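You operate a simulated robot arm through the tools that you are given. There is no shell and no other tool.

The job below is to be done with a simulated robot arm. You get a single attempt, and the scene is never put back.

JOB
Pack unit 12 and the grey foam block in the blue flap box.
Fine: lid shut and its catch turned over it. Set down upright: what you pick out.

It is judged by the outcome, as a careful person would: the job done as asked, and still so three seconds after it is handed in. It fails if anything else is knocked over, pushed out of place, dropped, spilled or broken. A push-on lid holds only when it is set on centred and level and pressed home; a screw cap is set on level and turned clockwise until tight.

ROBOT AND FRAMES
A 6-joint arm with a two-finger gripper, fixed in place. Base frame: the origin is on the floor under the middle of its stand, x ahead of it, y to its left, z up. Units: mm, degrees, N and s.
It reaches about 1298 mm from its shoulder. Its first joint turns from -149.0 to 149.0 degrees. Payload 1.57 kg.
The TCP is the grasp point between the finger pads, 21 mm short of the fingertips. In the tool frame z runs along the fingers and y along their closing line. The gripper opens to 70 mm; its body begins 50 mm behind the TCP.
Orientation is told as [roll, pitch, yaw] about the base's x, y, z axes, in that order, counted from this pose: with the fingers straight down and closing along the base's y, the tool's x points along the base's -x, its y along +y and its z along -z.

CONTROLS
- The arm moves only by the tool arm_command. Its argument "series" is one flat list of numbers, 7 for each row, row after row: the gripper command, from -1 (fully open) to 1 (shut), values between in proportion, then the shift along the tool's x, y, z in mm, then the turn, a rotation vector about the tool's x, y, z in degrees. In form: [grip, tx, ty, tz, ax, ay, az, grip, tx, ty, tz, ax, ay, az, ...]. A call has 1 to 20 rows; each row is the pose to reach, as a shift and turn from the pose commanded when the call began, along the tool's axes at that moment. Each row takes 0.2 s and may step no farther than 50 mm and 8.6 degrees from the row before; otherwise, or with a gripper value out of range, the whole call is refused. Where a pose cannot be reached the arm comes as near as it can. A force on the tool above 90 N (or 10 N above the force at the start of the call, whichever is more), or a blocked arm, ends the call early, and 0.2 s more pass. The fingers move at their own pace (about 103.7 mm/s each) and stop on an object; they squeeze with about 24 N. The grip force told is the motor's: it shows also when the fingers shut on nothing. Time passes only in rows, and 0.2 s behind the last, so rows that repeat a pose let the fingers close. The reply holds the time, the measured pose of the TCP, the force on the tool along the base axes, the opening and the grip force, in the units named above and with some noise, with the torque about the TCP (base axes, N m) and any sound that the robot's microphone picked up, and new pictures: "show" is both (left out), scene, wrist or none.
- Cameras (640 x 400 px; columns grow to the right, rows downward): "scene" is fixed at [403.4, 649.2, 1489.9]; the picture's right is [-1.00, -0.09, 0.00], its down [-0.04, 0.46, -0.89] and it looks along [0.08, -0.89, -0.46] (base axes); focal length 315 px, centre (320, 200). "wrist" rides on the gripper at [79, 4, -81] in the tool frame; the picture's right is [-0.05, 1.00, 0.00], its down [-0.67, -0.04, -0.74] and it looks along [-0.74, -0.04, 0.67] (tool axes); focal length 256 px, centre (320, 200). There is no depth. A picture from a camera that has moved, and an enlarged one, comes with that camera's place and axes in the base frame and with its lens.
- slide_trunk(by): slides the trunk up (or, below 0, down) by that many mm; the arm rides with it, the base frame stays. It gives what a move gives, with no picture.
- enlarge(camera, box): a new picture of the part [left, top, right, bottom] of that camera's present view, enlarged. No time passes.
- hand_in(): hands the job in; it is judged then, once.

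Places have to be worked out from the pictures, the camera data and where the tool is seen. Open the gripper and draw the arm clear of the work before you hand the job in, unless the task says otherwise.

The tools are called as name(argument=value, ...) on one line, values as JSON. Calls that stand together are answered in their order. arm_command: Moves the arm, as the interface text tells. Its arguments: {"type":"object","properties":{"series":{"type":"array","items":{"type":"number"}},"show":{"type":"string","enum":["both","scene","wrist","none"]}},"required":["series"]} The other tools are called the same way: slide_trunk (by) moves the trunk up or down; enlarge (camera, box) takes an enlarged picture of a part of a camera's view; hand_in () hands the job in.

At the start:

```text
clock: 0.0
tool_pos: [198.9, -579.6, 1202.9]
orientation: [0.0, 0.0, 0.0]
contact_force: [-1.5, 0.6, -0.4]
moment: [0.01, 0.0, -0.04]
opening: 70.2
grip_force: 0.2
trunk travel left (down, up): [-884.0, 86.0]
```

scene: 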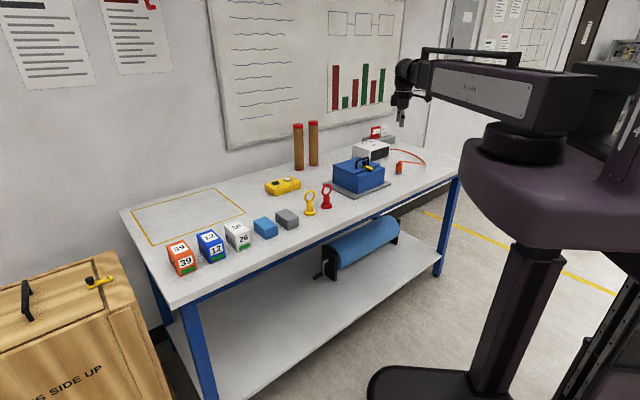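
wrist: 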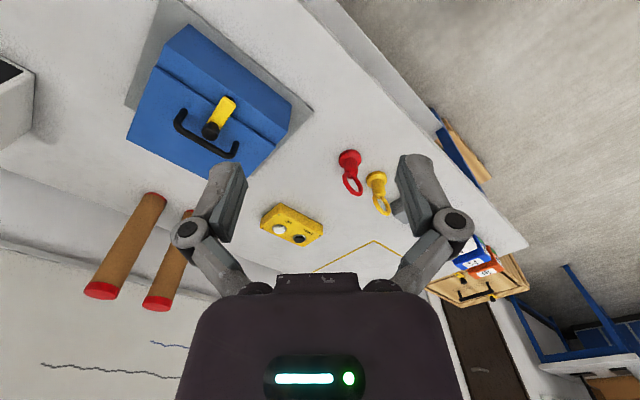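

I start by taking enlarged looks at the bench to find the box, its catch, and the objects.

enlarge(camera="scene", box=[300, 130, 420, 205])

enlarge(camera="scene", box=[150, 200, 310, 300])

enlarge(camera="wrist", box=[110, 10, 320, 190])

enlarge(camera="scene", box=[240, 110, 440, 235])

```text
5.33 times, centred on (360, 168) of scene
camera zoom: at [403.4, 649.2, 1489.9], right [-1.0, -0.09, 0.0], down [-0.04, 0.46, -0.89], along [0.08, -0.89, -0.46], focal length 1682 px, centre (107, 373)
```

zoom: 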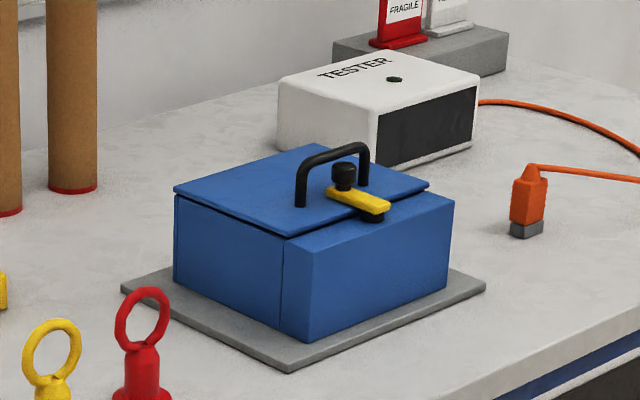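

```text
4.00 times, centred on (230, 250) of scene
camera zoom: at [403.4, 649.2, 1489.9], right [-1.0, -0.09, 0.0], down [-0.04, 0.46, -0.89], along [0.08, -0.89, -0.46], focal length 1261 px, centre (680, 0)
```

zoom: 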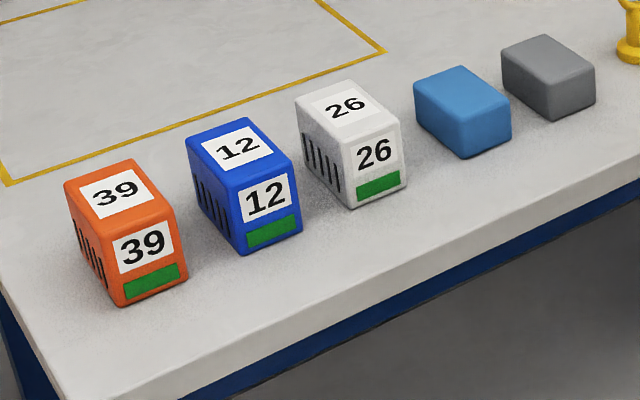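

```text
2.22 times, centred on (215, 100) of wrist
camera zoom: at [118.1, -574.4, 1284.2], right [0.05, 1.0, 0.0], down [0.67, -0.04, 0.74], along [0.74, -0.04, -0.67], focal length 569 px, centre (553, 422)
```

zoom: 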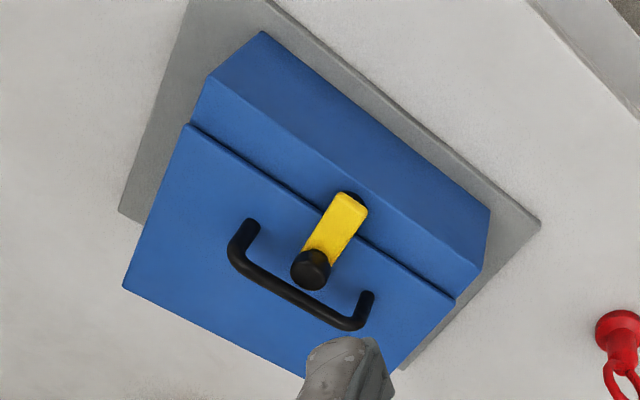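

```text
3.20 times, centred on (340, 172) of scene
camera zoom: at [403.4, 649.2, 1489.9], right [-1.0, -0.09, 0.0], down [-0.04, 0.46, -0.89], along [0.08, -0.89, -0.46], focal length 1009 px, centre (256, 288)
```

zoom: 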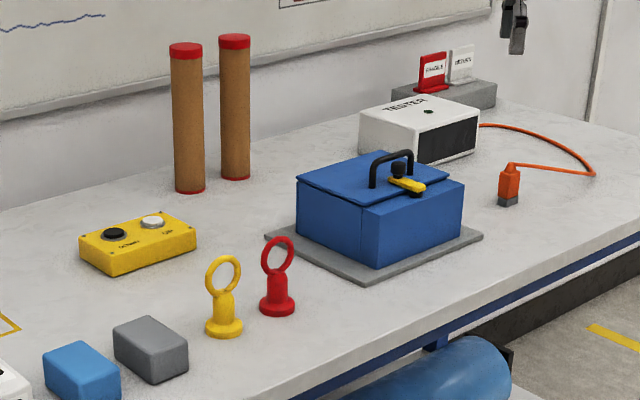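

The box lid carries a black handle, and a yellow catch bar with a black knob currently lies over the lid's edge. I turn the wrist camera about 45° so it faces the box squarely, without moving the tool point.

arm_command(series=[-1, 0, 0, 0, 0, 0, 7.5, -1, 0, 0, 0, 0, 0, 15, -1, 0, 0, 0, 0, 0, 22.5, -1, 0, 0, 0, 0, 0, 30, -1, 0, 0, 0, 0, 0, 37.5, -1, 0, 0, 0, 0, 0, 45, -1, 0, 0, 0, 0, 0, 45], show="both")

```text
clock: 1.6
tool_pos: [199.8, -579.4, 1202.5]
orientation: [-0.1, -0.1, -45.1]
contact_force: [0.2, -0.4, 0.2]
moment: [0.01, 0.02, 0.02]
opening: 70.0
grip_force: 0.1
trunk travel left (down, up): [-884.0, 86.0]
camera wrist: at [144.6, -519.5, 1284.2], right [0.75, 0.67, 0.0], down [0.44, -0.5, 0.74], along [0.5, -0.56, -0.67], focal length 256 px, centre (320, 200)
```

scene: 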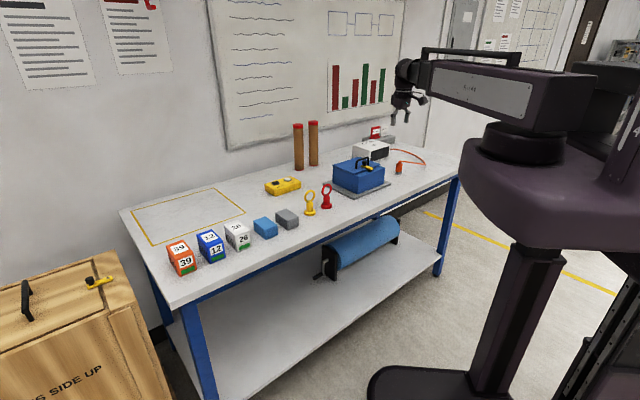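
wrist: 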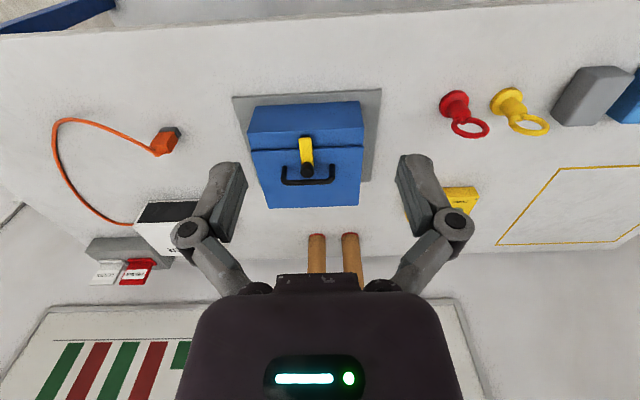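

The box is now squarely in the wrist view. I enlarge it to measure the catch, the lid seams and the handle.

enlarge(camera="wrist", box=[225, 80, 385, 220])

enlarge(camera="wrist", box=[280, 120, 340, 200])

enlarge(camera="scene", box=[380, 50, 440, 130])

enlarge(camera="scene", box=[325, 145, 395, 195])

```text
2.86 times, centred on (305, 150) of wrist
camera zoom: at [144.6, -519.5, 1284.2], right [0.75, 0.67, 0.0], down [0.44, -0.5, 0.74], along [0.5, -0.56, -0.67], focal length 731 px, centre (363, 343)
```

zoom: 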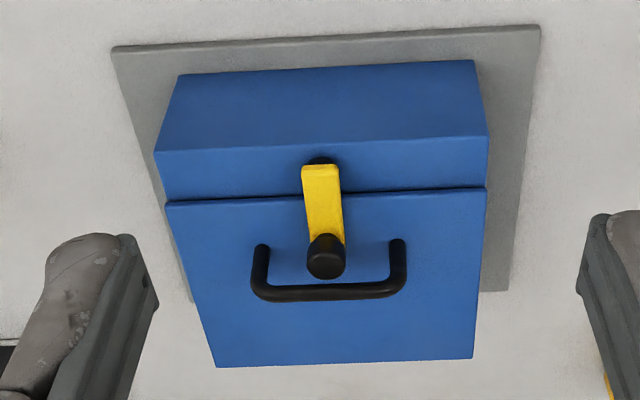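

```text
5.00 times, centred on (310, 160) of wrist
camera zoom: at [144.6, -519.5, 1284.2], right [0.75, 0.67, 0.0], down [0.44, -0.5, 0.74], along [0.5, -0.56, -0.67], focal length 1280 px, centre (370, 400)
```

zoom: 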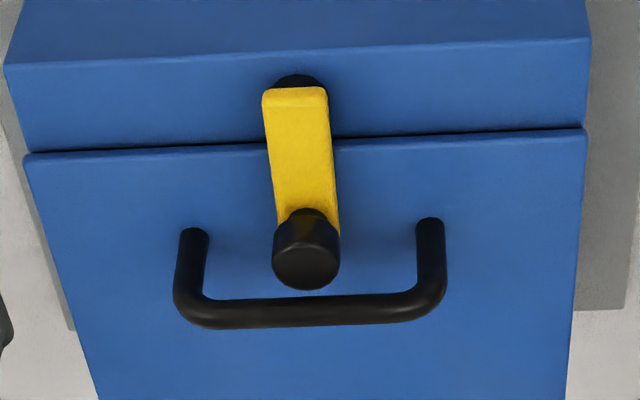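

```text
5.00 times, centred on (410, 90) of scene
camera zoom: at [403.4, 649.2, 1489.9], right [-1.0, -0.09, 0.0], down [-0.04, 0.46, -0.89], along [0.08, -0.89, -0.46], focal length 1576 px, centre (-130, 750)
```

zoom: 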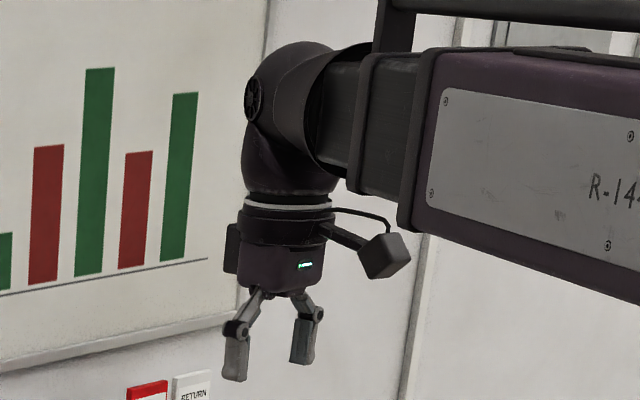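

```text
8.00 times, centred on (360, 170) of scene
camera zoom: at [403.4, 649.2, 1489.9], right [-1.0, -0.09, 0.0], down [-0.04, 0.46, -0.89], along [0.08, -0.89, -0.46], focal length 2522 px, centre (0, 440)
```

zoom: 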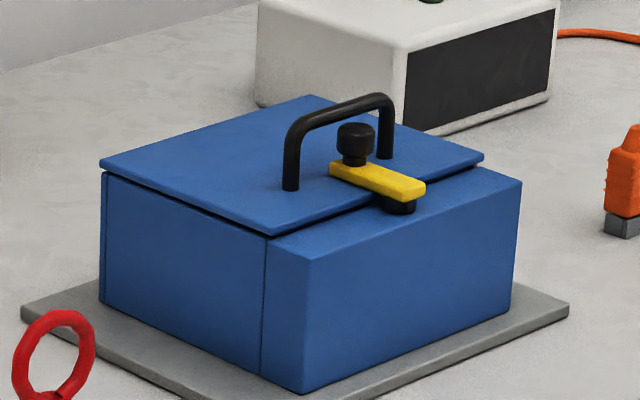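

The reading confirms the box's sides run along about 45° (parallel to the present tool y). I estimate the catch pivot on the front strip at about (288,-714) and the knob at about (321,-749, ~963); I move nearer to measure it better.

arm_command(series=[-1, -32, -7, 30, 0, 0, 0, -1, -64, -14, 60, 0, 0, 0, -1, -96, -21, 90, 0, 0, 0, -1, -127, -28, 120, 0, 0, 0, -1, -127, -28, 120, 0, 0, 0], show="both")

enlarge(camera="wrist", box=[200, 40, 440, 240])

```text
clock: 2.8
tool_pos: [267.0, -689.7, 1203.2]
orientation: [0.0, 0.0, -44.9]
contact_force: [0.1, 0.5, 0.1]
moment: [-0.02, -0.01, 0.01]
opening: 70.3
grip_force: 0.0
out of reach, approached as far as the arm can: row 1, 2, 3, 4, 5
trunk travel left (down, up): [-884.0, 86.0]
camera wrist: at [212.0, -628.6, 1284.5], right [0.74, 0.67, 0.0], down [0.45, -0.5, 0.75], along [0.5, -0.55, -0.67], focal length 256 px, centre (320, 200)
```

scene: 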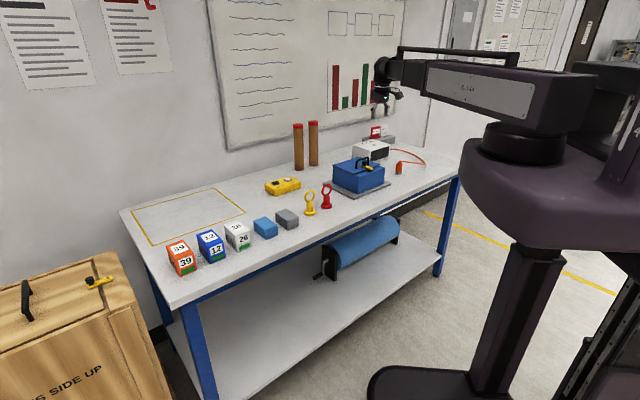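
wrist: 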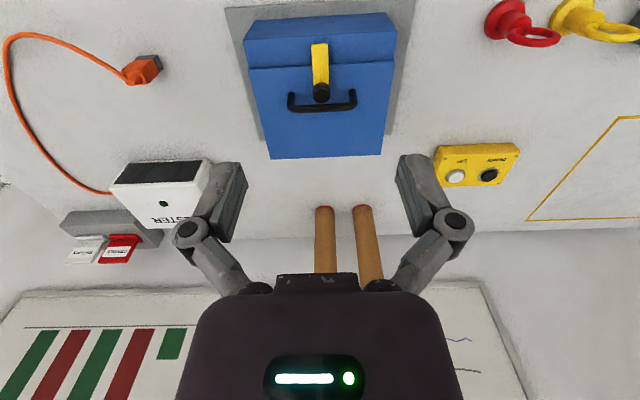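

```text
2.00 times, centred on (320, 140) of wrist
camera zoom: at [212.0, -628.6, 1284.5], right [0.74, 0.67, 0.0], down [0.45, -0.5, 0.75], along [0.5, -0.55, -0.67], focal length 512 px, centre (320, 320)
```

zoom: 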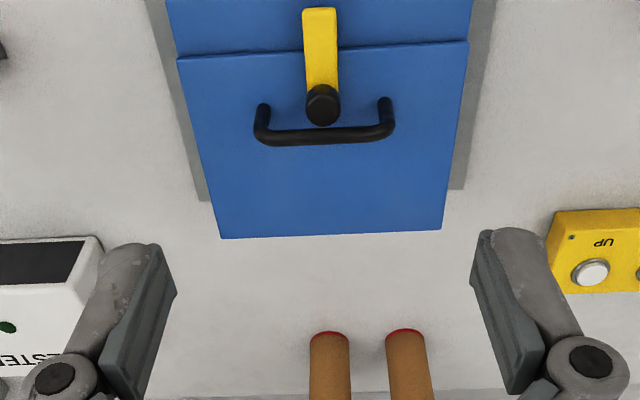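

The arm cannot change height by itself (z stayed at 1203), so height comes from the trunk. Comparing the two wrist views puts the lid top near z≈952 and the knob top near z≈987; I slide the trunk down 90 mm (fingertips then about z 1092) for a closer look.

slide_trunk(by=-90)

enlarge(camera="wrist", box=[160, 0, 480, 200])

enlarge(camera="scene", box=[330, 40, 430, 200])

```text
clock: 4.0
tool_pos: [267.5, -688.5, 1112.2]
orientation: [0.0, 0.0, -45.1]
contact_force: [-0.1, 0.1, 0.1]
moment: [0.0, 0.0, 0.01]
opening: 70.2
grip_force: 0.1
trunk travel left (down, up): [-794.0, 176.0]
```

```text
2.00 times, centred on (320, 100) of wrist
camera zoom: at [212.3, -629.0, 1194.3], right [0.74, 0.67, 0.0], down [0.45, -0.5, 0.74], along [0.5, -0.55, -0.67], focal length 512 px, centre (320, 400)
```

zoom: 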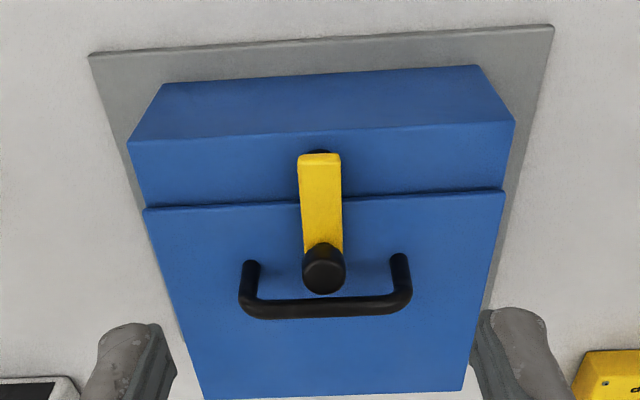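

```text
2.50 times, centred on (380, 120) of scene
camera zoom: at [403.4, 649.2, 1489.9], right [-1.0, -0.09, 0.0], down [-0.04, 0.46, -0.89], along [0.08, -0.89, -0.46], focal length 788 px, centre (170, 400)
```

zoom: 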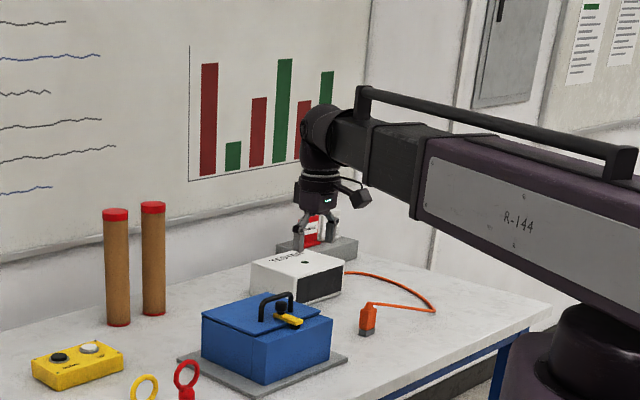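

View 3 gives consistent numbers in the measured frame: lid top z≈954, knob top z≈980, bar about 19 mm wide, pivot near (284,-708), knob near (312,-737), handle bar over n-distance ≈751 at z≈993. Before working on it I test whether the arm can rise by itself, and whether it can tilt, with small moves well above everything.

arm_command(series=[-1, 0, 0, -10, 0, 0, 0, -1, 0, 0, -20, 0, 0, 0, -1, 0, 0, -20, 0, 0, 0], show="none")

arm_command(series=[-1, 0, 0, 0, 0, 8, 0, -1, 0, 0, 0, 0, 16, 0, -1, 0, 0, 0, 0, 16, 0], show="wrist")

```text
clock: 4.8
tool_pos: [266.6, -689.6, 1112.4]
orientation: [-0.1, 0.0, -45.1]
contact_force: [0.3, -0.3, 0.6]
moment: [0.01, -0.01, 0.05]
opening: 70.0
grip_force: 0.1
out of reach, approached as far as the arm can: row 1, 2, 3
trunk travel left (down, up): [-794.0, 176.0]
```

```text
clock: 5.7
tool_pos: [267.0, -689.2, 1121.2]
orientation: [0.0, 16.1, -45.0]
contact_force: [-0.3, -0.2, 0.6]
moment: [0.03, 0.0, 0.0]
opening: 70.0
grip_force: 0.1
out of reach, approached as far as the arm can: row 2, 3
trunk travel left (down, up): [-794.0, 176.0]
camera wrist: at [230.3, -647.0, 1220.4], right [0.74, 0.67, -0.01], down [0.57, -0.62, 0.53], along [0.35, -0.4, -0.85], focal length 256 px, centre (320, 200)
```

wrist: 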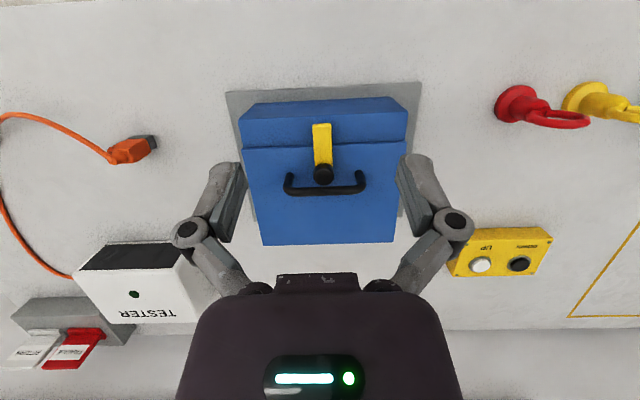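

Tilting works (the TCP rises as the wrist centre stays at fixed height), so I have a workable scheme: trunk for height, wrist for tilt. I level the tool again and move it over the catch bar between pivot and knob.

arm_command(series=[-1, 0, 0, 0, 0, -8, 0, -1, 0, 0, 0, 0, -16, 0, -1, 0, 0, 0, 0, -16, 0], show="none")

arm_command(series=[0, -23, -0.7, 0, 0, 0, 0, 0, -46, -1.4, 0, 0, 0, 0, 0, -46, -1.4, 0, 0, 0, 0], show="both")

enlarge(camera="wrist", box=[220, 0, 420, 200])

```text
clock: 6.5
tool_pos: [267.0, -689.2, 1113.4]
orientation: [0.0, -0.1, -45.0]
contact_force: [0.2, -0.3, 0.1]
moment: [0.02, 0.02, -0.01]
opening: 70.1
grip_force: 0.1
out of reach, approached as far as the arm can: row 1, 2, 3
trunk travel left (down, up): [-794.0, 176.0]
```

```text
clock: 7.2
tool_pos: [299.1, -722.4, 1113.1]
orientation: [0.0, 0.0, -44.9]
contact_force: [-0.2, -0.3, 0.2]
moment: [-0.04, 0.02, -0.01]
opening: 35.1
grip_force: 0.0
trunk travel left (down, up): [-794.0, 176.0]
camera wrist: at [243.8, -662.5, 1194.3], right [0.74, 0.67, 0.0], down [0.45, -0.5, 0.74], along [0.5, -0.55, -0.67], focal length 256 px, centre (320, 200)
```

scene: 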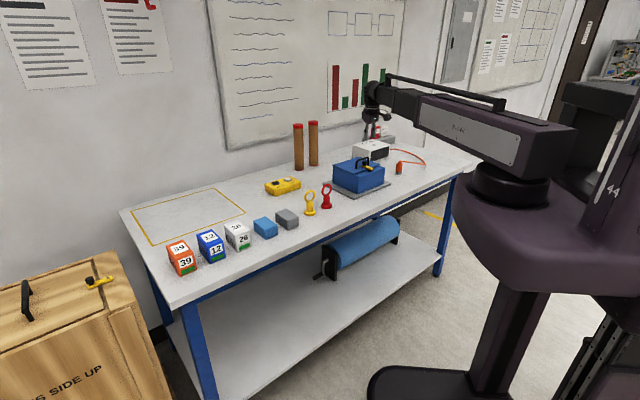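
wrist: 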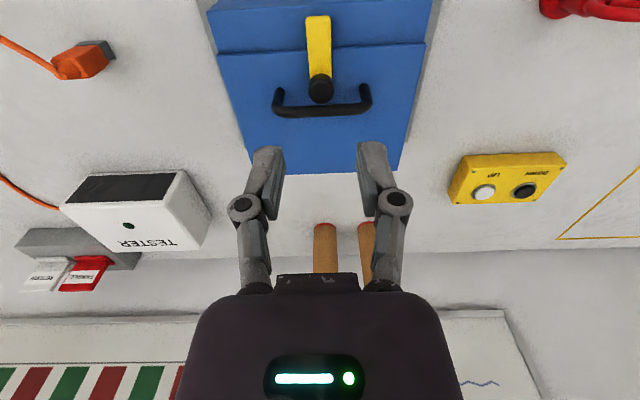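

```text
2.00 times, centred on (320, 100) of wrist
camera zoom: at [243.8, -662.5, 1194.3], right [0.74, 0.67, 0.0], down [0.45, -0.5, 0.74], along [0.5, -0.55, -0.67], focal length 512 px, centre (320, 400)
```

zoom: 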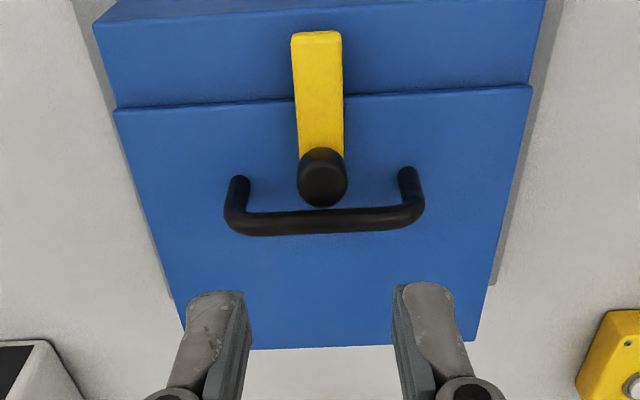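

The readings converge: knob top z≈982 at n≈741, bar top z≈962, lid z≈954. With the opening at 35 mm the fingers fit either side of the bar in front of the handle; I back off 5 mm toward the pivot and lower 95 mm (tips to about z 997), then check.

arm_command(series=[0, 5, 0, 0, 0, 0, 0, 0, 5, 0, 0, 0, 0, 0], show="none")

slide_trunk(by=-95)

arm_command(series=[0, 0, 0, 0, 0, 0, 0], show="both")

enlarge(camera="scene", box=[330, 100, 430, 200])

```text
clock: 7.8
tool_pos: [294.6, -719.1, 1113.0]
orientation: [0.0, 0.0, -44.9]
contact_force: [0.9, 0.6, 0.2]
moment: [0.01, 0.0, -0.03]
opening: 35.2
grip_force: 0.0
trunk travel left (down, up): [-794.0, 176.0]
```

```text
clock: 9.1
tool_pos: [294.9, -720.4, 1017.6]
orientation: [0.0, 0.0, -45.0]
contact_force: [0.6, -0.3, -0.3]
moment: [-0.01, 0.0, -0.05]
opening: 34.6
grip_force: 0.1
trunk travel left (down, up): [-699.0, 271.0]
```

```text
clock: 9.5
tool_pos: [295.6, -720.5, 1018.4]
orientation: [0.1, 0.0, -44.9]
contact_force: [0.4, 0.8, -0.7]
moment: [0.01, 0.01, 0.02]
opening: 35.1
grip_force: 0.1
trunk travel left (down, up): [-699.0, 271.0]
camera wrist: at [240.0, -659.1, 1099.3], right [0.74, 0.67, 0.0], down [0.45, -0.5, 0.74], along [0.5, -0.55, -0.67], focal length 256 px, centre (320, 200)
```

scene: 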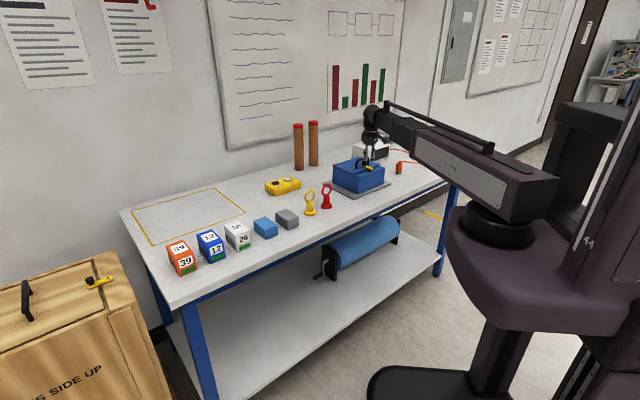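
wrist: 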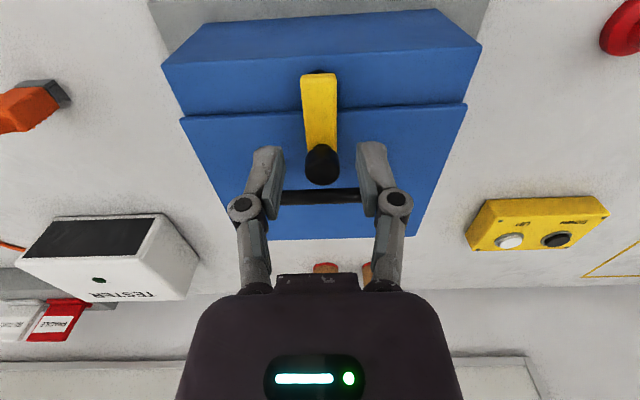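

```text
4.00 times, centred on (380, 150) of scene
camera zoom: at [403.4, 649.2, 1489.9], right [-1.0, -0.09, 0.0], down [-0.04, 0.46, -0.89], along [0.08, -0.89, -0.46], focal length 1261 px, centre (80, 400)
```

zoom: 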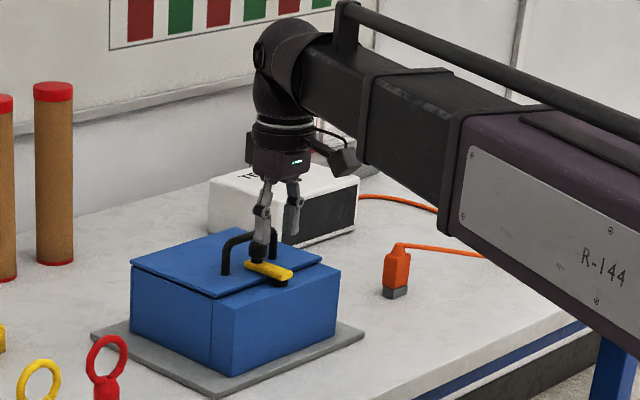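

The gripper is centred on the bar to within about 1 mm, bar top z≈962, lid ≈949–954. I lower 38 mm so the fingertips sit beside the bar at about z 959.

slide_trunk(by=-38)

arm_command(series=[0, 0, 0, 0, 0, 0, 0], show="both")

enlarge(camera="wrist", box=[240, 90, 400, 230])

enlarge(camera="scene", box=[340, 130, 400, 180])

```text
clock: 10.4
tool_pos: [295.5, -719.5, 979.7]
orientation: [0.0, 0.0, -45.0]
contact_force: [0.2, 0.9, 0.2]
moment: [0.0, 0.0, -0.02]
opening: 34.9
grip_force: 0.0
trunk travel left (down, up): [-661.0, 309.0]
```

```text
clock: 10.8
tool_pos: [294.1, -720.1, 981.4]
orientation: [0.0, 0.0, -45.0]
contact_force: [0.7, 0.1, -0.6]
moment: [0.02, 0.02, 0.01]
opening: 35.0
grip_force: 0.1
trunk travel left (down, up): [-661.0, 309.0]
camera wrist: at [240.0, -659.1, 1061.3], right [0.74, 0.67, 0.0], down [0.45, -0.5, 0.74], along [0.5, -0.55, -0.67], focal length 256 px, centre (320, 200)
```

scene: 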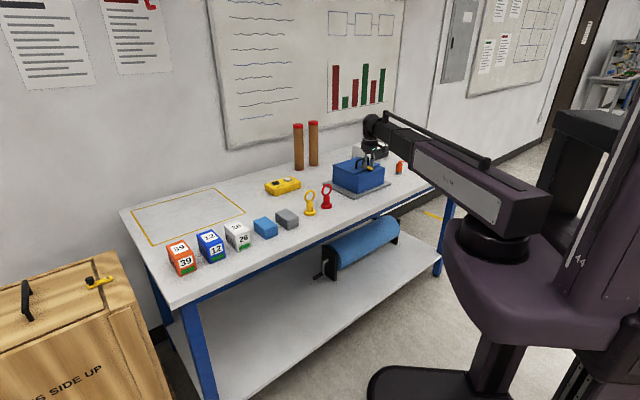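
wrist: 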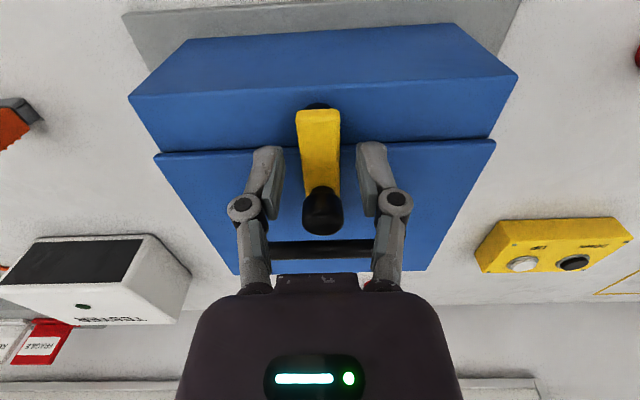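

```text
2.86 times, centred on (320, 160) of wrist
camera zoom: at [240.0, -659.1, 1061.3], right [0.74, 0.67, 0.0], down [0.45, -0.5, 0.74], along [0.5, -0.55, -0.67], focal length 731 px, centre (320, 314)
```

zoom: 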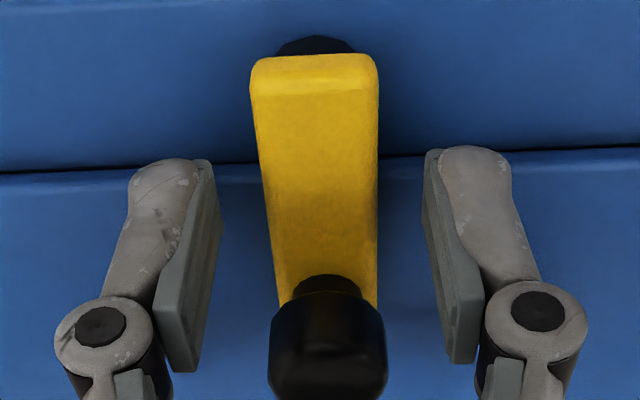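

```text
8.00 times, centred on (370, 155) of scene
camera zoom: at [403.4, 649.2, 1489.9], right [-1.0, -0.09, 0.0], down [-0.04, 0.46, -0.89], along [0.08, -0.89, -0.46], focal length 2522 px, centre (-80, 560)
```

zoom: 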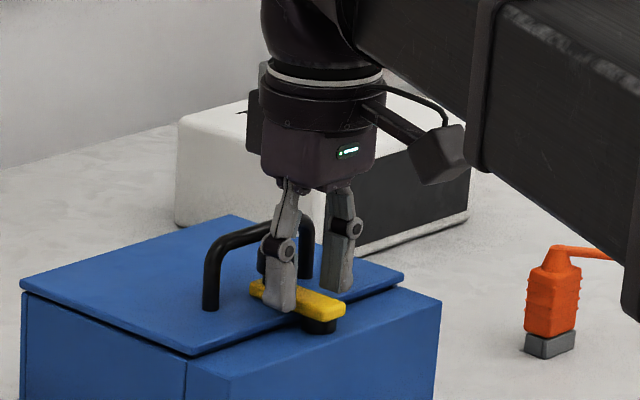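

The fingers straddle the bar cleanly and their tips are just about at bar level. I lower 3 mm more and close on the bar.

slide_trunk(by=-3)

arm_command(series=[0.3, 0, 0, 0, 0, 0, 0, 0.6, 0, 0, 0, 0, 0, 0, 0.8, 0, 0, 0, 0, 0, 0, 0.8, 0, 0, 0, 0, 0, 0], show="wrist")

enlarge(camera="scene", box=[340, 130, 400, 180])

```text
clock: 11.3
tool_pos: [295.0, -719.0, 977.1]
orientation: [0.0, 0.0, -45.0]
contact_force: [0.0, -0.3, 0.2]
moment: [-0.02, -0.03, -0.02]
opening: 35.0
grip_force: 0.0
trunk travel left (down, up): [-658.0, 312.0]
```

```text
clock: 12.3
tool_pos: [294.5, -719.5, 978.0]
orientation: [0.0, 0.0, -45.0]
contact_force: [-0.2, -1.1, 1.9]
moment: [0.07, 0.06, 0.0]
opening: 19.8
grip_force: 32.0
trunk travel left (down, up): [-658.0, 312.0]
camera wrist: at [240.1, -659.1, 1058.3], right [0.74, 0.67, 0.0], down [0.45, -0.5, 0.74], along [0.5, -0.55, -0.67], focal length 256 px, centre (320, 200)
```

wrist: 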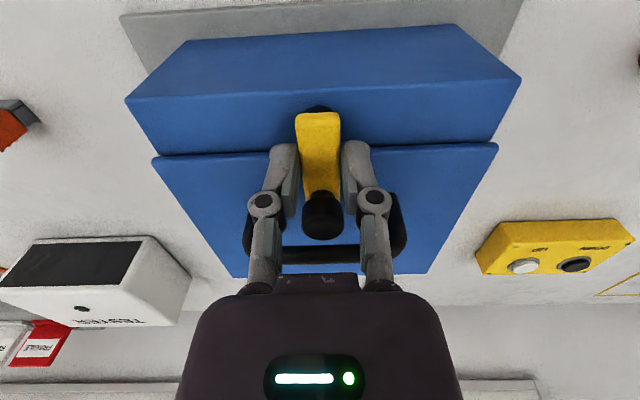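

```text
8.00 times, centred on (370, 155) of scene
camera zoom: at [403.4, 649.2, 1489.9], right [-1.0, -0.09, 0.0], down [-0.04, 0.46, -0.89], along [0.08, -0.89, -0.46], focal length 2522 px, centre (-80, 560)
```

zoom: 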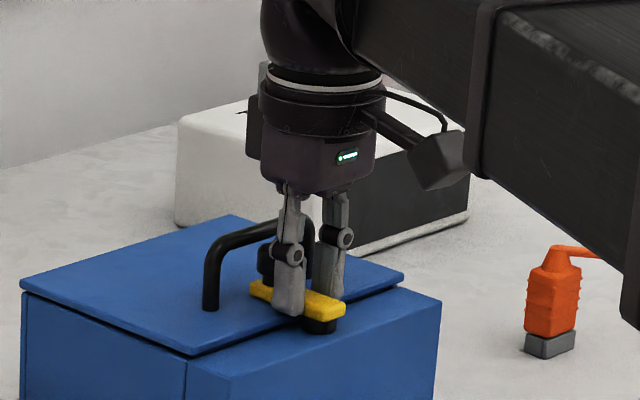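

The bar is gripped (19.8 mm, 32 N). I judge the pivot about 15.5 mm behind the TCP, toward the robot, so I swing bar and tool together about it by 30° as a first step and watch the forces.

arm_command(series=[0.8, 0.13, 2.02, 0, 0, 0, -7.5, 0.8, 0.53, 4.01, 0, 0, 0, -15, 0.8, 1.18, 5.93, 0, 0, 0, -22.5, 0.8, 2.08, 7.75, 0, 0, 0, -30, 0.8, 2.08, 7.75, 0, 0, 0, -30], show="both")

enlarge(camera="scene", box=[340, 130, 400, 180])

```text
clock: 13.5
tool_pos: [290.9, -716.1, 975.4]
orientation: [-0.3, 0.4, -15.1]
contact_force: [-43.9, -21.7, -8.1]
moment: [-0.85, 0.14, -1.47]
opening: 31.6
grip_force: 32.0
trunk travel left (down, up): [-658.0, 312.0]
camera wrist: at [215.2, -689.8, 1058.1], right [0.31, 0.95, -0.01], down [0.64, -0.21, 0.74], along [0.7, -0.23, -0.67], focal length 256 px, centre (320, 200)
```

scene: 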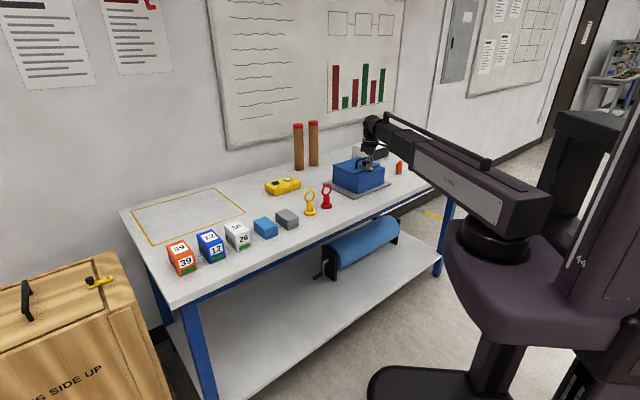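
wrist: 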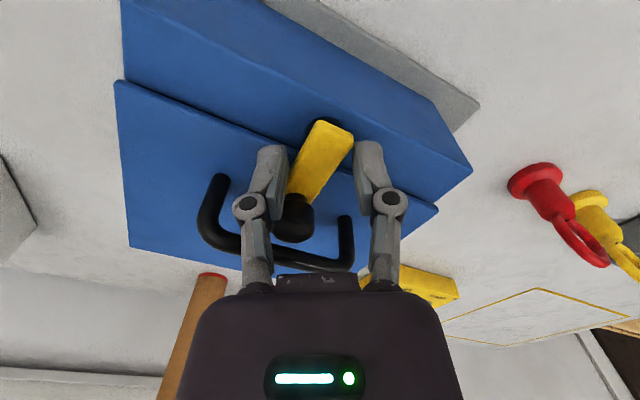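

```text
8.00 times, centred on (370, 155) of scene
camera zoom: at [403.4, 649.2, 1489.9], right [-1.0, -0.09, 0.0], down [-0.04, 0.46, -0.89], along [0.08, -0.89, -0.46], focal length 2522 px, centre (-80, 560)
```

zoom: 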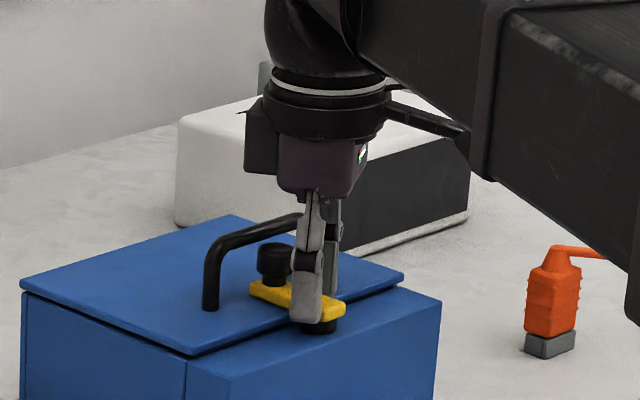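

The bar did not turn: the fingers were just pried open by twisting (31.6 mm, about −1.5 N m), so the catch is too stiff for this short lever, or it is stopped in this direction. I open the fingers and swing back to the starting yaw.

arm_command(series=[0, 0, 0, 0, 0, 0, 0, 0, 0.13, -2.02, 0, 0, 0, 7.5, 0, 0.53, -4.01, 0, 0, 0, 15, 0, 1.18, -5.93, 0, 0, 0, 22.5, 0, 2.08, -7.75, 0, 0, 0, 30, 0, 2.08, -7.75, 0, 0, 0, 30], show="wrist")

enlarge(camera="wrist", box=[240, 80, 400, 220])

enlarge(camera="scene", box=[350, 140, 395, 180])

```text
clock: 14.9
tool_pos: [296.2, -718.5, 977.4]
orientation: [0.0, 0.0, -45.1]
contact_force: [0.4, -0.3, 0.0]
moment: [0.03, 0.0, -0.01]
opening: 35.1
grip_force: 0.0
trunk travel left (down, up): [-658.0, 312.0]
camera wrist: at [240.1, -659.2, 1058.2], right [0.74, 0.67, 0.0], down [0.45, -0.5, 0.74], along [0.5, -0.55, -0.67], focal length 256 px, centre (320, 200)
```

wrist: 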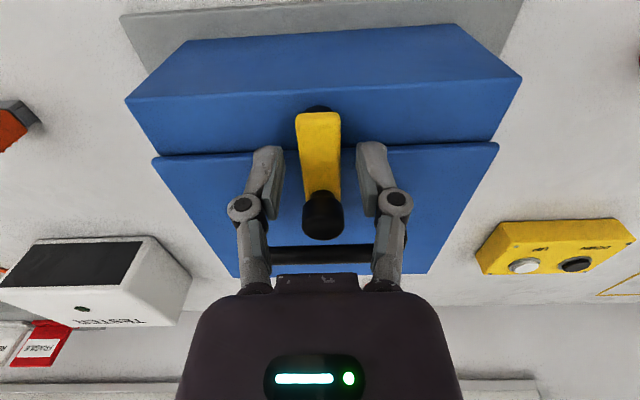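

```text
2.86 times, centred on (320, 150) of wrist
camera zoom: at [240.1, -659.2, 1058.2], right [0.74, 0.67, 0.0], down [0.45, -0.5, 0.74], along [0.5, -0.55, -0.67], focal length 731 px, centre (320, 343)
```

zoom: 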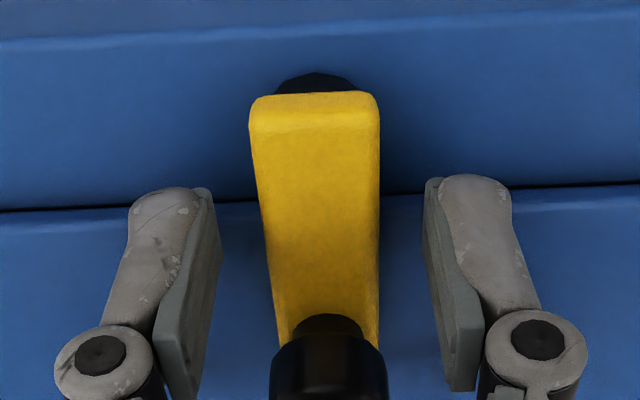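

```text
10.00 times, centred on (372, 160) of scene
camera zoom: at [403.4, 649.2, 1489.9], right [-1.0, -0.09, 0.0], down [-0.04, 0.46, -0.89], along [0.08, -0.89, -0.46], focal length 3153 px, centre (-205, 600)
```

zoom: 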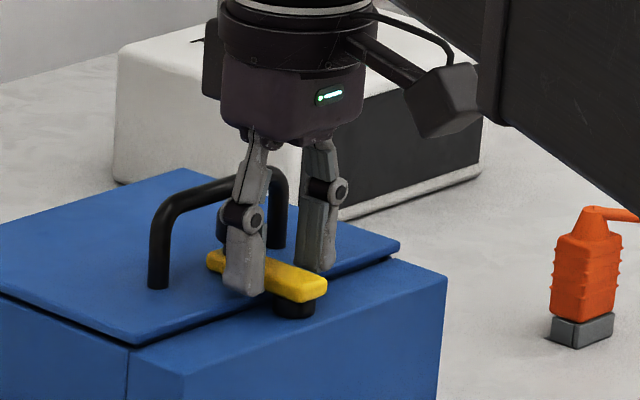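

The bar is exactly where it was. I grip it again and try the other direction, only 15°, watching the opening and torque.

arm_command(series=[0.6, 0, 0, 0, 0, 0, 0, 0.8, 0, 0, 0, 0, 0, 0, 0.8, 0, 0, 0, 0, 0, 0, 0.8, 0.13, -2.02, 0, 0, 0, 7.5, 0.8, 0.53, -4.01, 0, 0, 0, 15, 0.8, 0.53, -4.01, 0, 0, 0, 15], show="wrist")

enlarge(camera="wrist", box=[240, 80, 400, 220])

enlarge(camera="scene", box=[350, 140, 395, 180])

```text
clock: 16.3
tool_pos: [293.4, -720.9, 976.1]
orientation: [0.0, 0.0, -60.0]
contact_force: [6.1, 5.0, -0.9]
moment: [-0.21, -0.42, -0.12]
opening: 20.2
grip_force: 32.1
trunk travel left (down, up): [-658.0, 312.0]
camera wrist: at [255.1, -649.0, 1058.3], right [0.89, 0.45, 0.0], down [0.3, -0.6, 0.74], along [0.34, -0.66, -0.67], focal length 256 px, centre (320, 200)
```

wrist: 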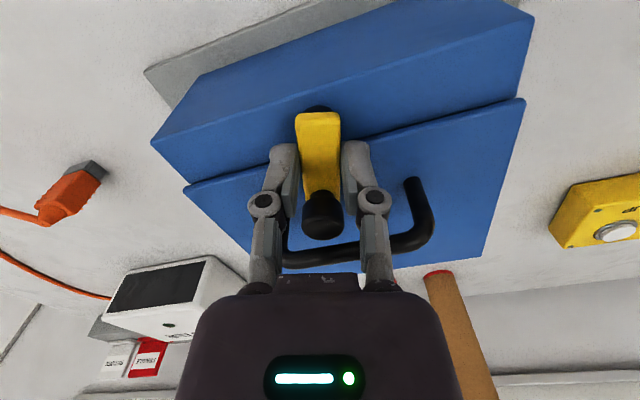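

```text
2.86 times, centred on (320, 150) of wrist
camera zoom: at [255.1, -649.0, 1058.3], right [0.89, 0.45, 0.0], down [0.3, -0.6, 0.74], along [0.34, -0.66, -0.67], focal length 731 px, centre (320, 343)
```

zoom: 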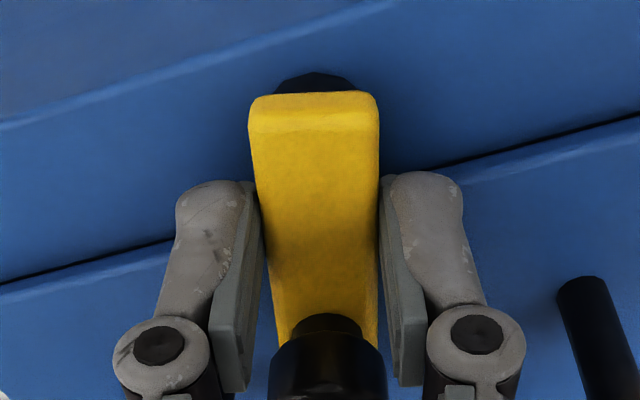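

```text
10.00 times, centred on (372, 160) of scene
camera zoom: at [403.4, 649.2, 1489.9], right [-1.0, -0.09, 0.0], down [-0.04, 0.46, -0.89], along [0.08, -0.89, -0.46], focal length 3153 px, centre (-205, 600)
```

zoom: 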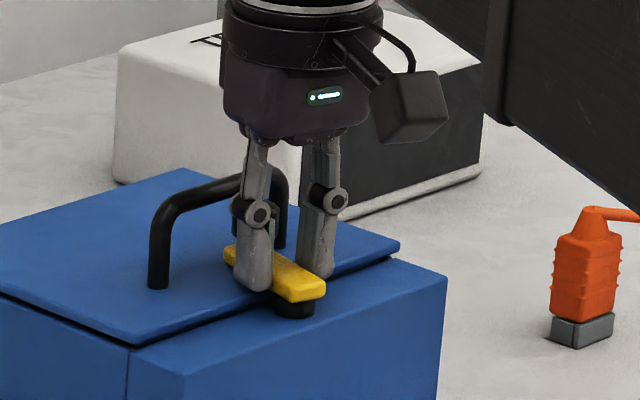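

Clockwise (yaw −) the catch turns freely with only about 8 N. I continue the same arc to roughly 91° total.

arm_command(series=[0.8, 0.17, -2.29, 0, 0, 0, 8.5, 0.8, 0.68, -4.53, 0, 0, 0, 17, 0.8, 1.51, -6.67, 0, 0, 0, 25.5, 0.8, 2.65, -8.67, 0, 0, 0, 34, 0.8, 4.07, -10.47, 0, 0, 0, 42.5, 0.8, 5.75, -12.05, 0, 0, 0, 51, 0.8, 7.63, -13.36, 0, 0, 0, 59.5, 0.8, 9.69, -14.37, 0, 0, 0, 68, 0.8, 11.88, -15.07, 0, 0, 0, 76.5, 0.8, 11.88, -15.07, 0, 0, 0, 76.5], show="both")

enlarge(camera="scene", box=[350, 140, 395, 180])

```text
clock: 18.5
tool_pos: [274.7, -721.6, 976.5]
orientation: [0.2, 0.0, -136.6]
contact_force: [24.1, -16.5, 1.7]
moment: [-0.15, -0.6, 0.29]
opening: 26.0
grip_force: 14.2
trunk travel left (down, up): [-658.0, 312.0]
camera wrist: at [333.3, -668.6, 1056.7], right [0.65, -0.76, 0.0], down [-0.51, -0.43, 0.75], along [-0.57, -0.48, -0.67], focal length 256 px, centre (320, 200)
```

scene: 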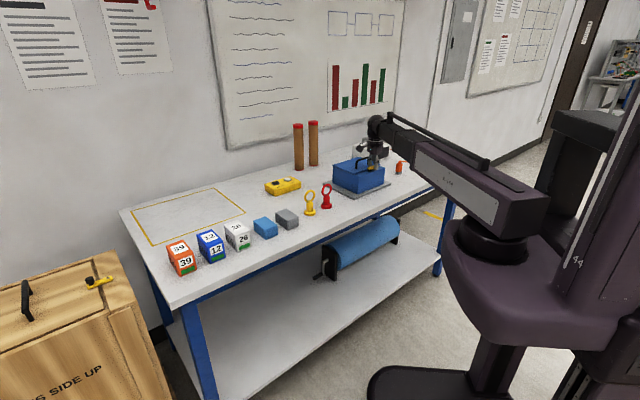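
wrist: 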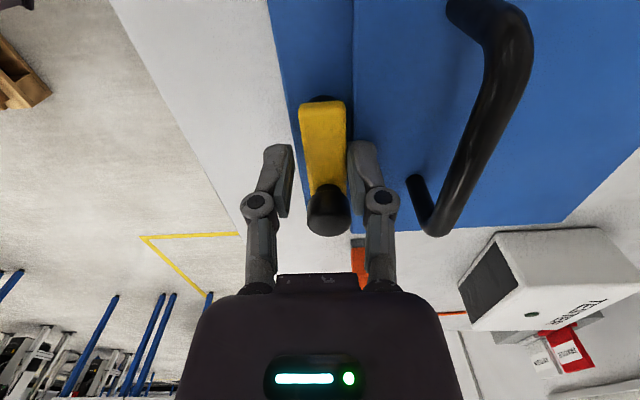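

```text
10.00 times, centred on (372, 160) of scene
camera zoom: at [403.4, 649.2, 1489.9], right [-1.0, -0.09, 0.0], down [-0.04, 0.46, -0.89], along [0.08, -0.89, -0.46], focal length 3153 px, centre (-205, 600)
```

zoom: 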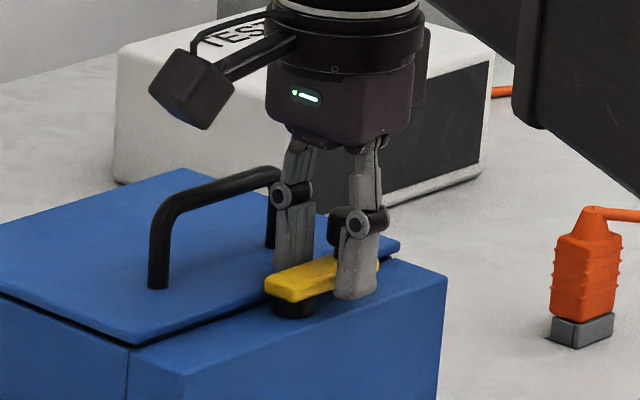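

The catch has turned about 90° and now lies along the front strip, apparently against its stop (28 N reaction). I release it and raise 60 mm to check that it is clear of the lid's edge.

arm_command(series=[0.3, 0, 0, 0, 0, 0, 0, 0, 0, 0, 0, 0, 0, 0, 0, 0, 0, 0, 0, 0, 0], show="none")

slide_trunk(by=80)

arm_command(series=[0, 0, 0, 0, 0, 0, 0], show="both")

enlarge(camera="scene", box=[330, 140, 395, 195])

enlarge(camera="wrist", box=[220, 0, 480, 200])

```text
clock: 19.3
tool_pos: [272.7, -719.5, 976.8]
orientation: [-0.1, 0.0, -136.5]
contact_force: [-0.7, 0.4, -0.9]
moment: [-0.01, -0.04, 0.0]
opening: 35.2
grip_force: 0.1
trunk travel left (down, up): [-658.0, 312.0]
```

```text
clock: 20.4
tool_pos: [272.5, -719.6, 1056.0]
orientation: [0.1, 0.0, -136.5]
contact_force: [-0.1, -0.3, 0.6]
moment: [-0.05, 0.0, 0.03]
opening: 35.2
grip_force: 0.1
trunk travel left (down, up): [-738.0, 232.0]
```

```text
clock: 20.9
tool_pos: [270.8, -720.4, 1057.0]
orientation: [0.0, -0.1, -136.5]
contact_force: [-0.6, -0.1, 0.4]
moment: [0.0, 0.03, -0.02]
opening: 35.1
grip_force: 0.0
trunk travel left (down, up): [-738.0, 232.0]
camera wrist: at [330.7, -666.7, 1138.2], right [0.65, -0.76, 0.0], down [-0.51, -0.43, 0.74], along [-0.57, -0.48, -0.67], focal length 256 px, centre (320, 200)
```

scene: 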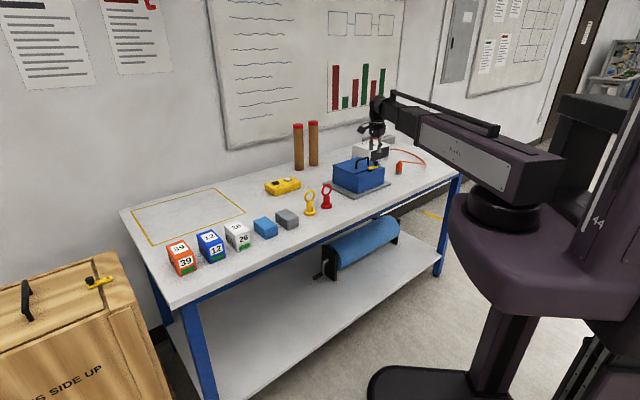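
wrist: 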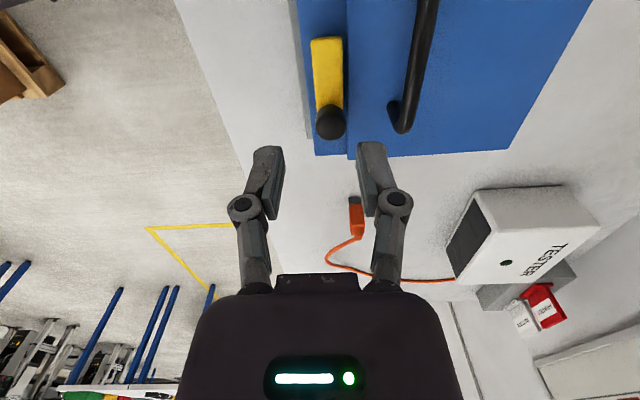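

```text
7.27 times, centred on (362, 168) of scene
camera zoom: at [403.4, 649.2, 1489.9], right [-1.0, -0.09, 0.0], down [-0.04, 0.46, -0.89], along [0.08, -0.89, -0.46], focal length 2293 px, centre (11, 436)
```

zoom: 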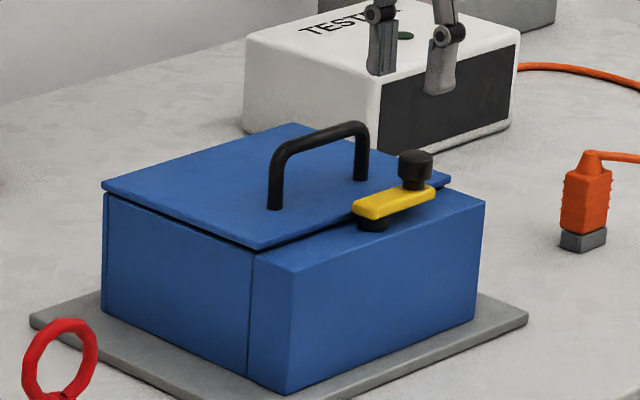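

```text
2.00 times, centred on (350, 100) of wrist
camera zoom: at [330.7, -666.7, 1138.2], right [0.65, -0.76, 0.0], down [-0.51, -0.43, 0.74], along [-0.57, -0.48, -0.67], focal length 512 px, centre (260, 400)
```

zoom: 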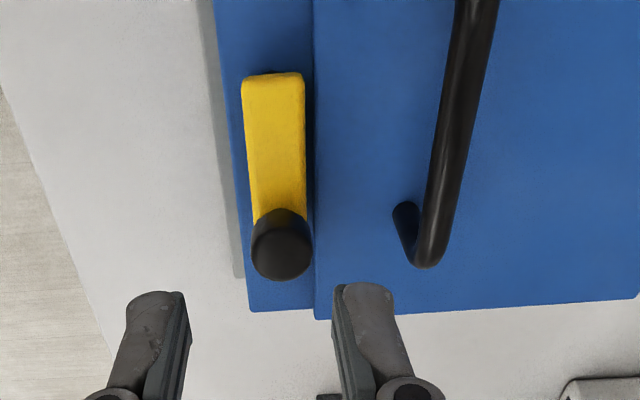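

The catch lies clear of the lid edge by about 4 mm. From these side-on views the handle crossbar sits at n≈755.5, z≈988, t≈−300; I now bring the tool over it with the fingers closing across it (yaw −135°).

arm_command(series=[0, 9, 27, 0, 0, 0, -0.7, 0, 18.3, 53.8, 0, 0, 0, -1.5, 0.1, 18.3, 53.8, 0, 0, 0, -1.5, 0.1, 18.3, 53.8, 0, 0, 0, -1.5], show="both")

enlarge(camera="wrist", box=[200, 20, 440, 220])

enlarge(camera="scene", box=[340, 120, 400, 190])

```text
clock: 21.9
tool_pos: [322.5, -745.3, 1056.7]
orientation: [0.0, 0.0, -135.0]
contact_force: [-0.3, -0.4, 1.6]
moment: [-0.01, 0.02, 0.0]
opening: 31.6
grip_force: 0.1
trunk travel left (down, up): [-738.0, 232.0]
camera wrist: at [380.7, -692.0, 1138.2], right [0.67, -0.74, 0.0], down [-0.5, -0.45, 0.74], along [-0.55, -0.5, -0.67], focal length 256 px, centre (320, 200)
```

scene: 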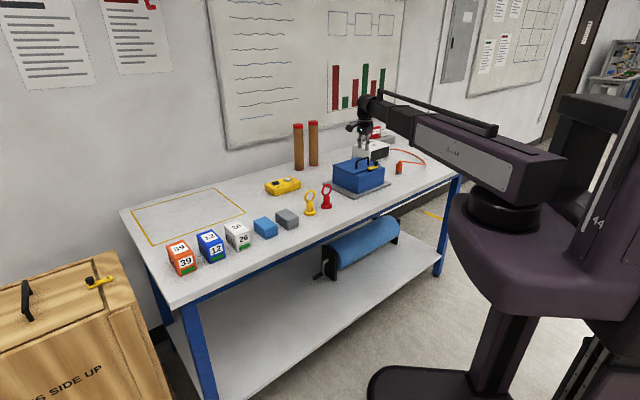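
wrist: 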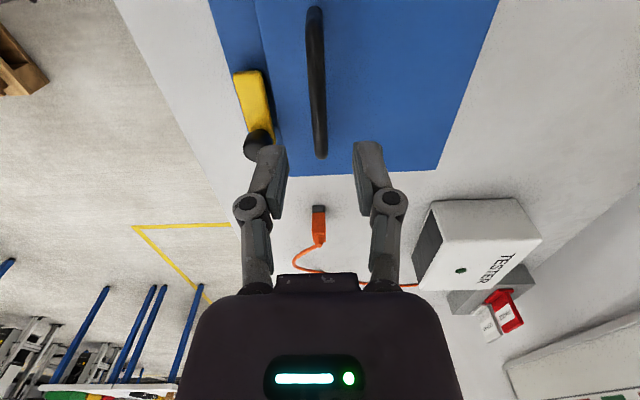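

```text
2.00 times, centred on (320, 120) of wrist
camera zoom: at [380.7, -692.0, 1138.2], right [0.67, -0.74, 0.0], down [-0.5, -0.45, 0.74], along [-0.55, -0.5, -0.67], focal length 512 px, centre (320, 360)
```

zoom: 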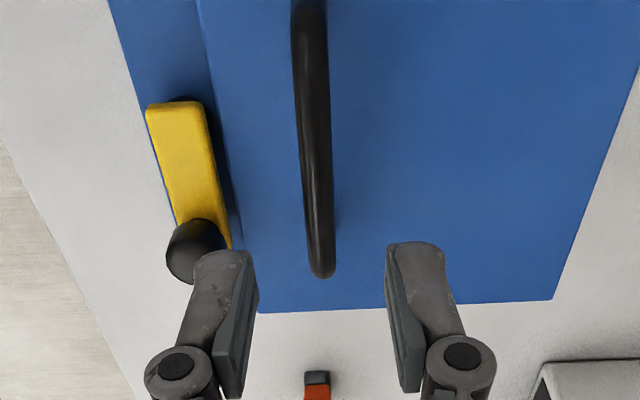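

```text
5.71 times, centred on (370, 155) of scene
camera zoom: at [403.4, 649.2, 1489.9], right [-1.0, -0.09, 0.0], down [-0.04, 0.46, -0.89], along [0.08, -0.89, -0.46], focal length 1802 px, centre (34, 457)
```

zoom: 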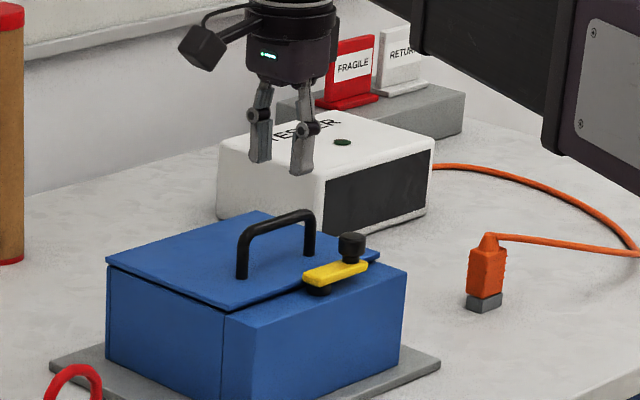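

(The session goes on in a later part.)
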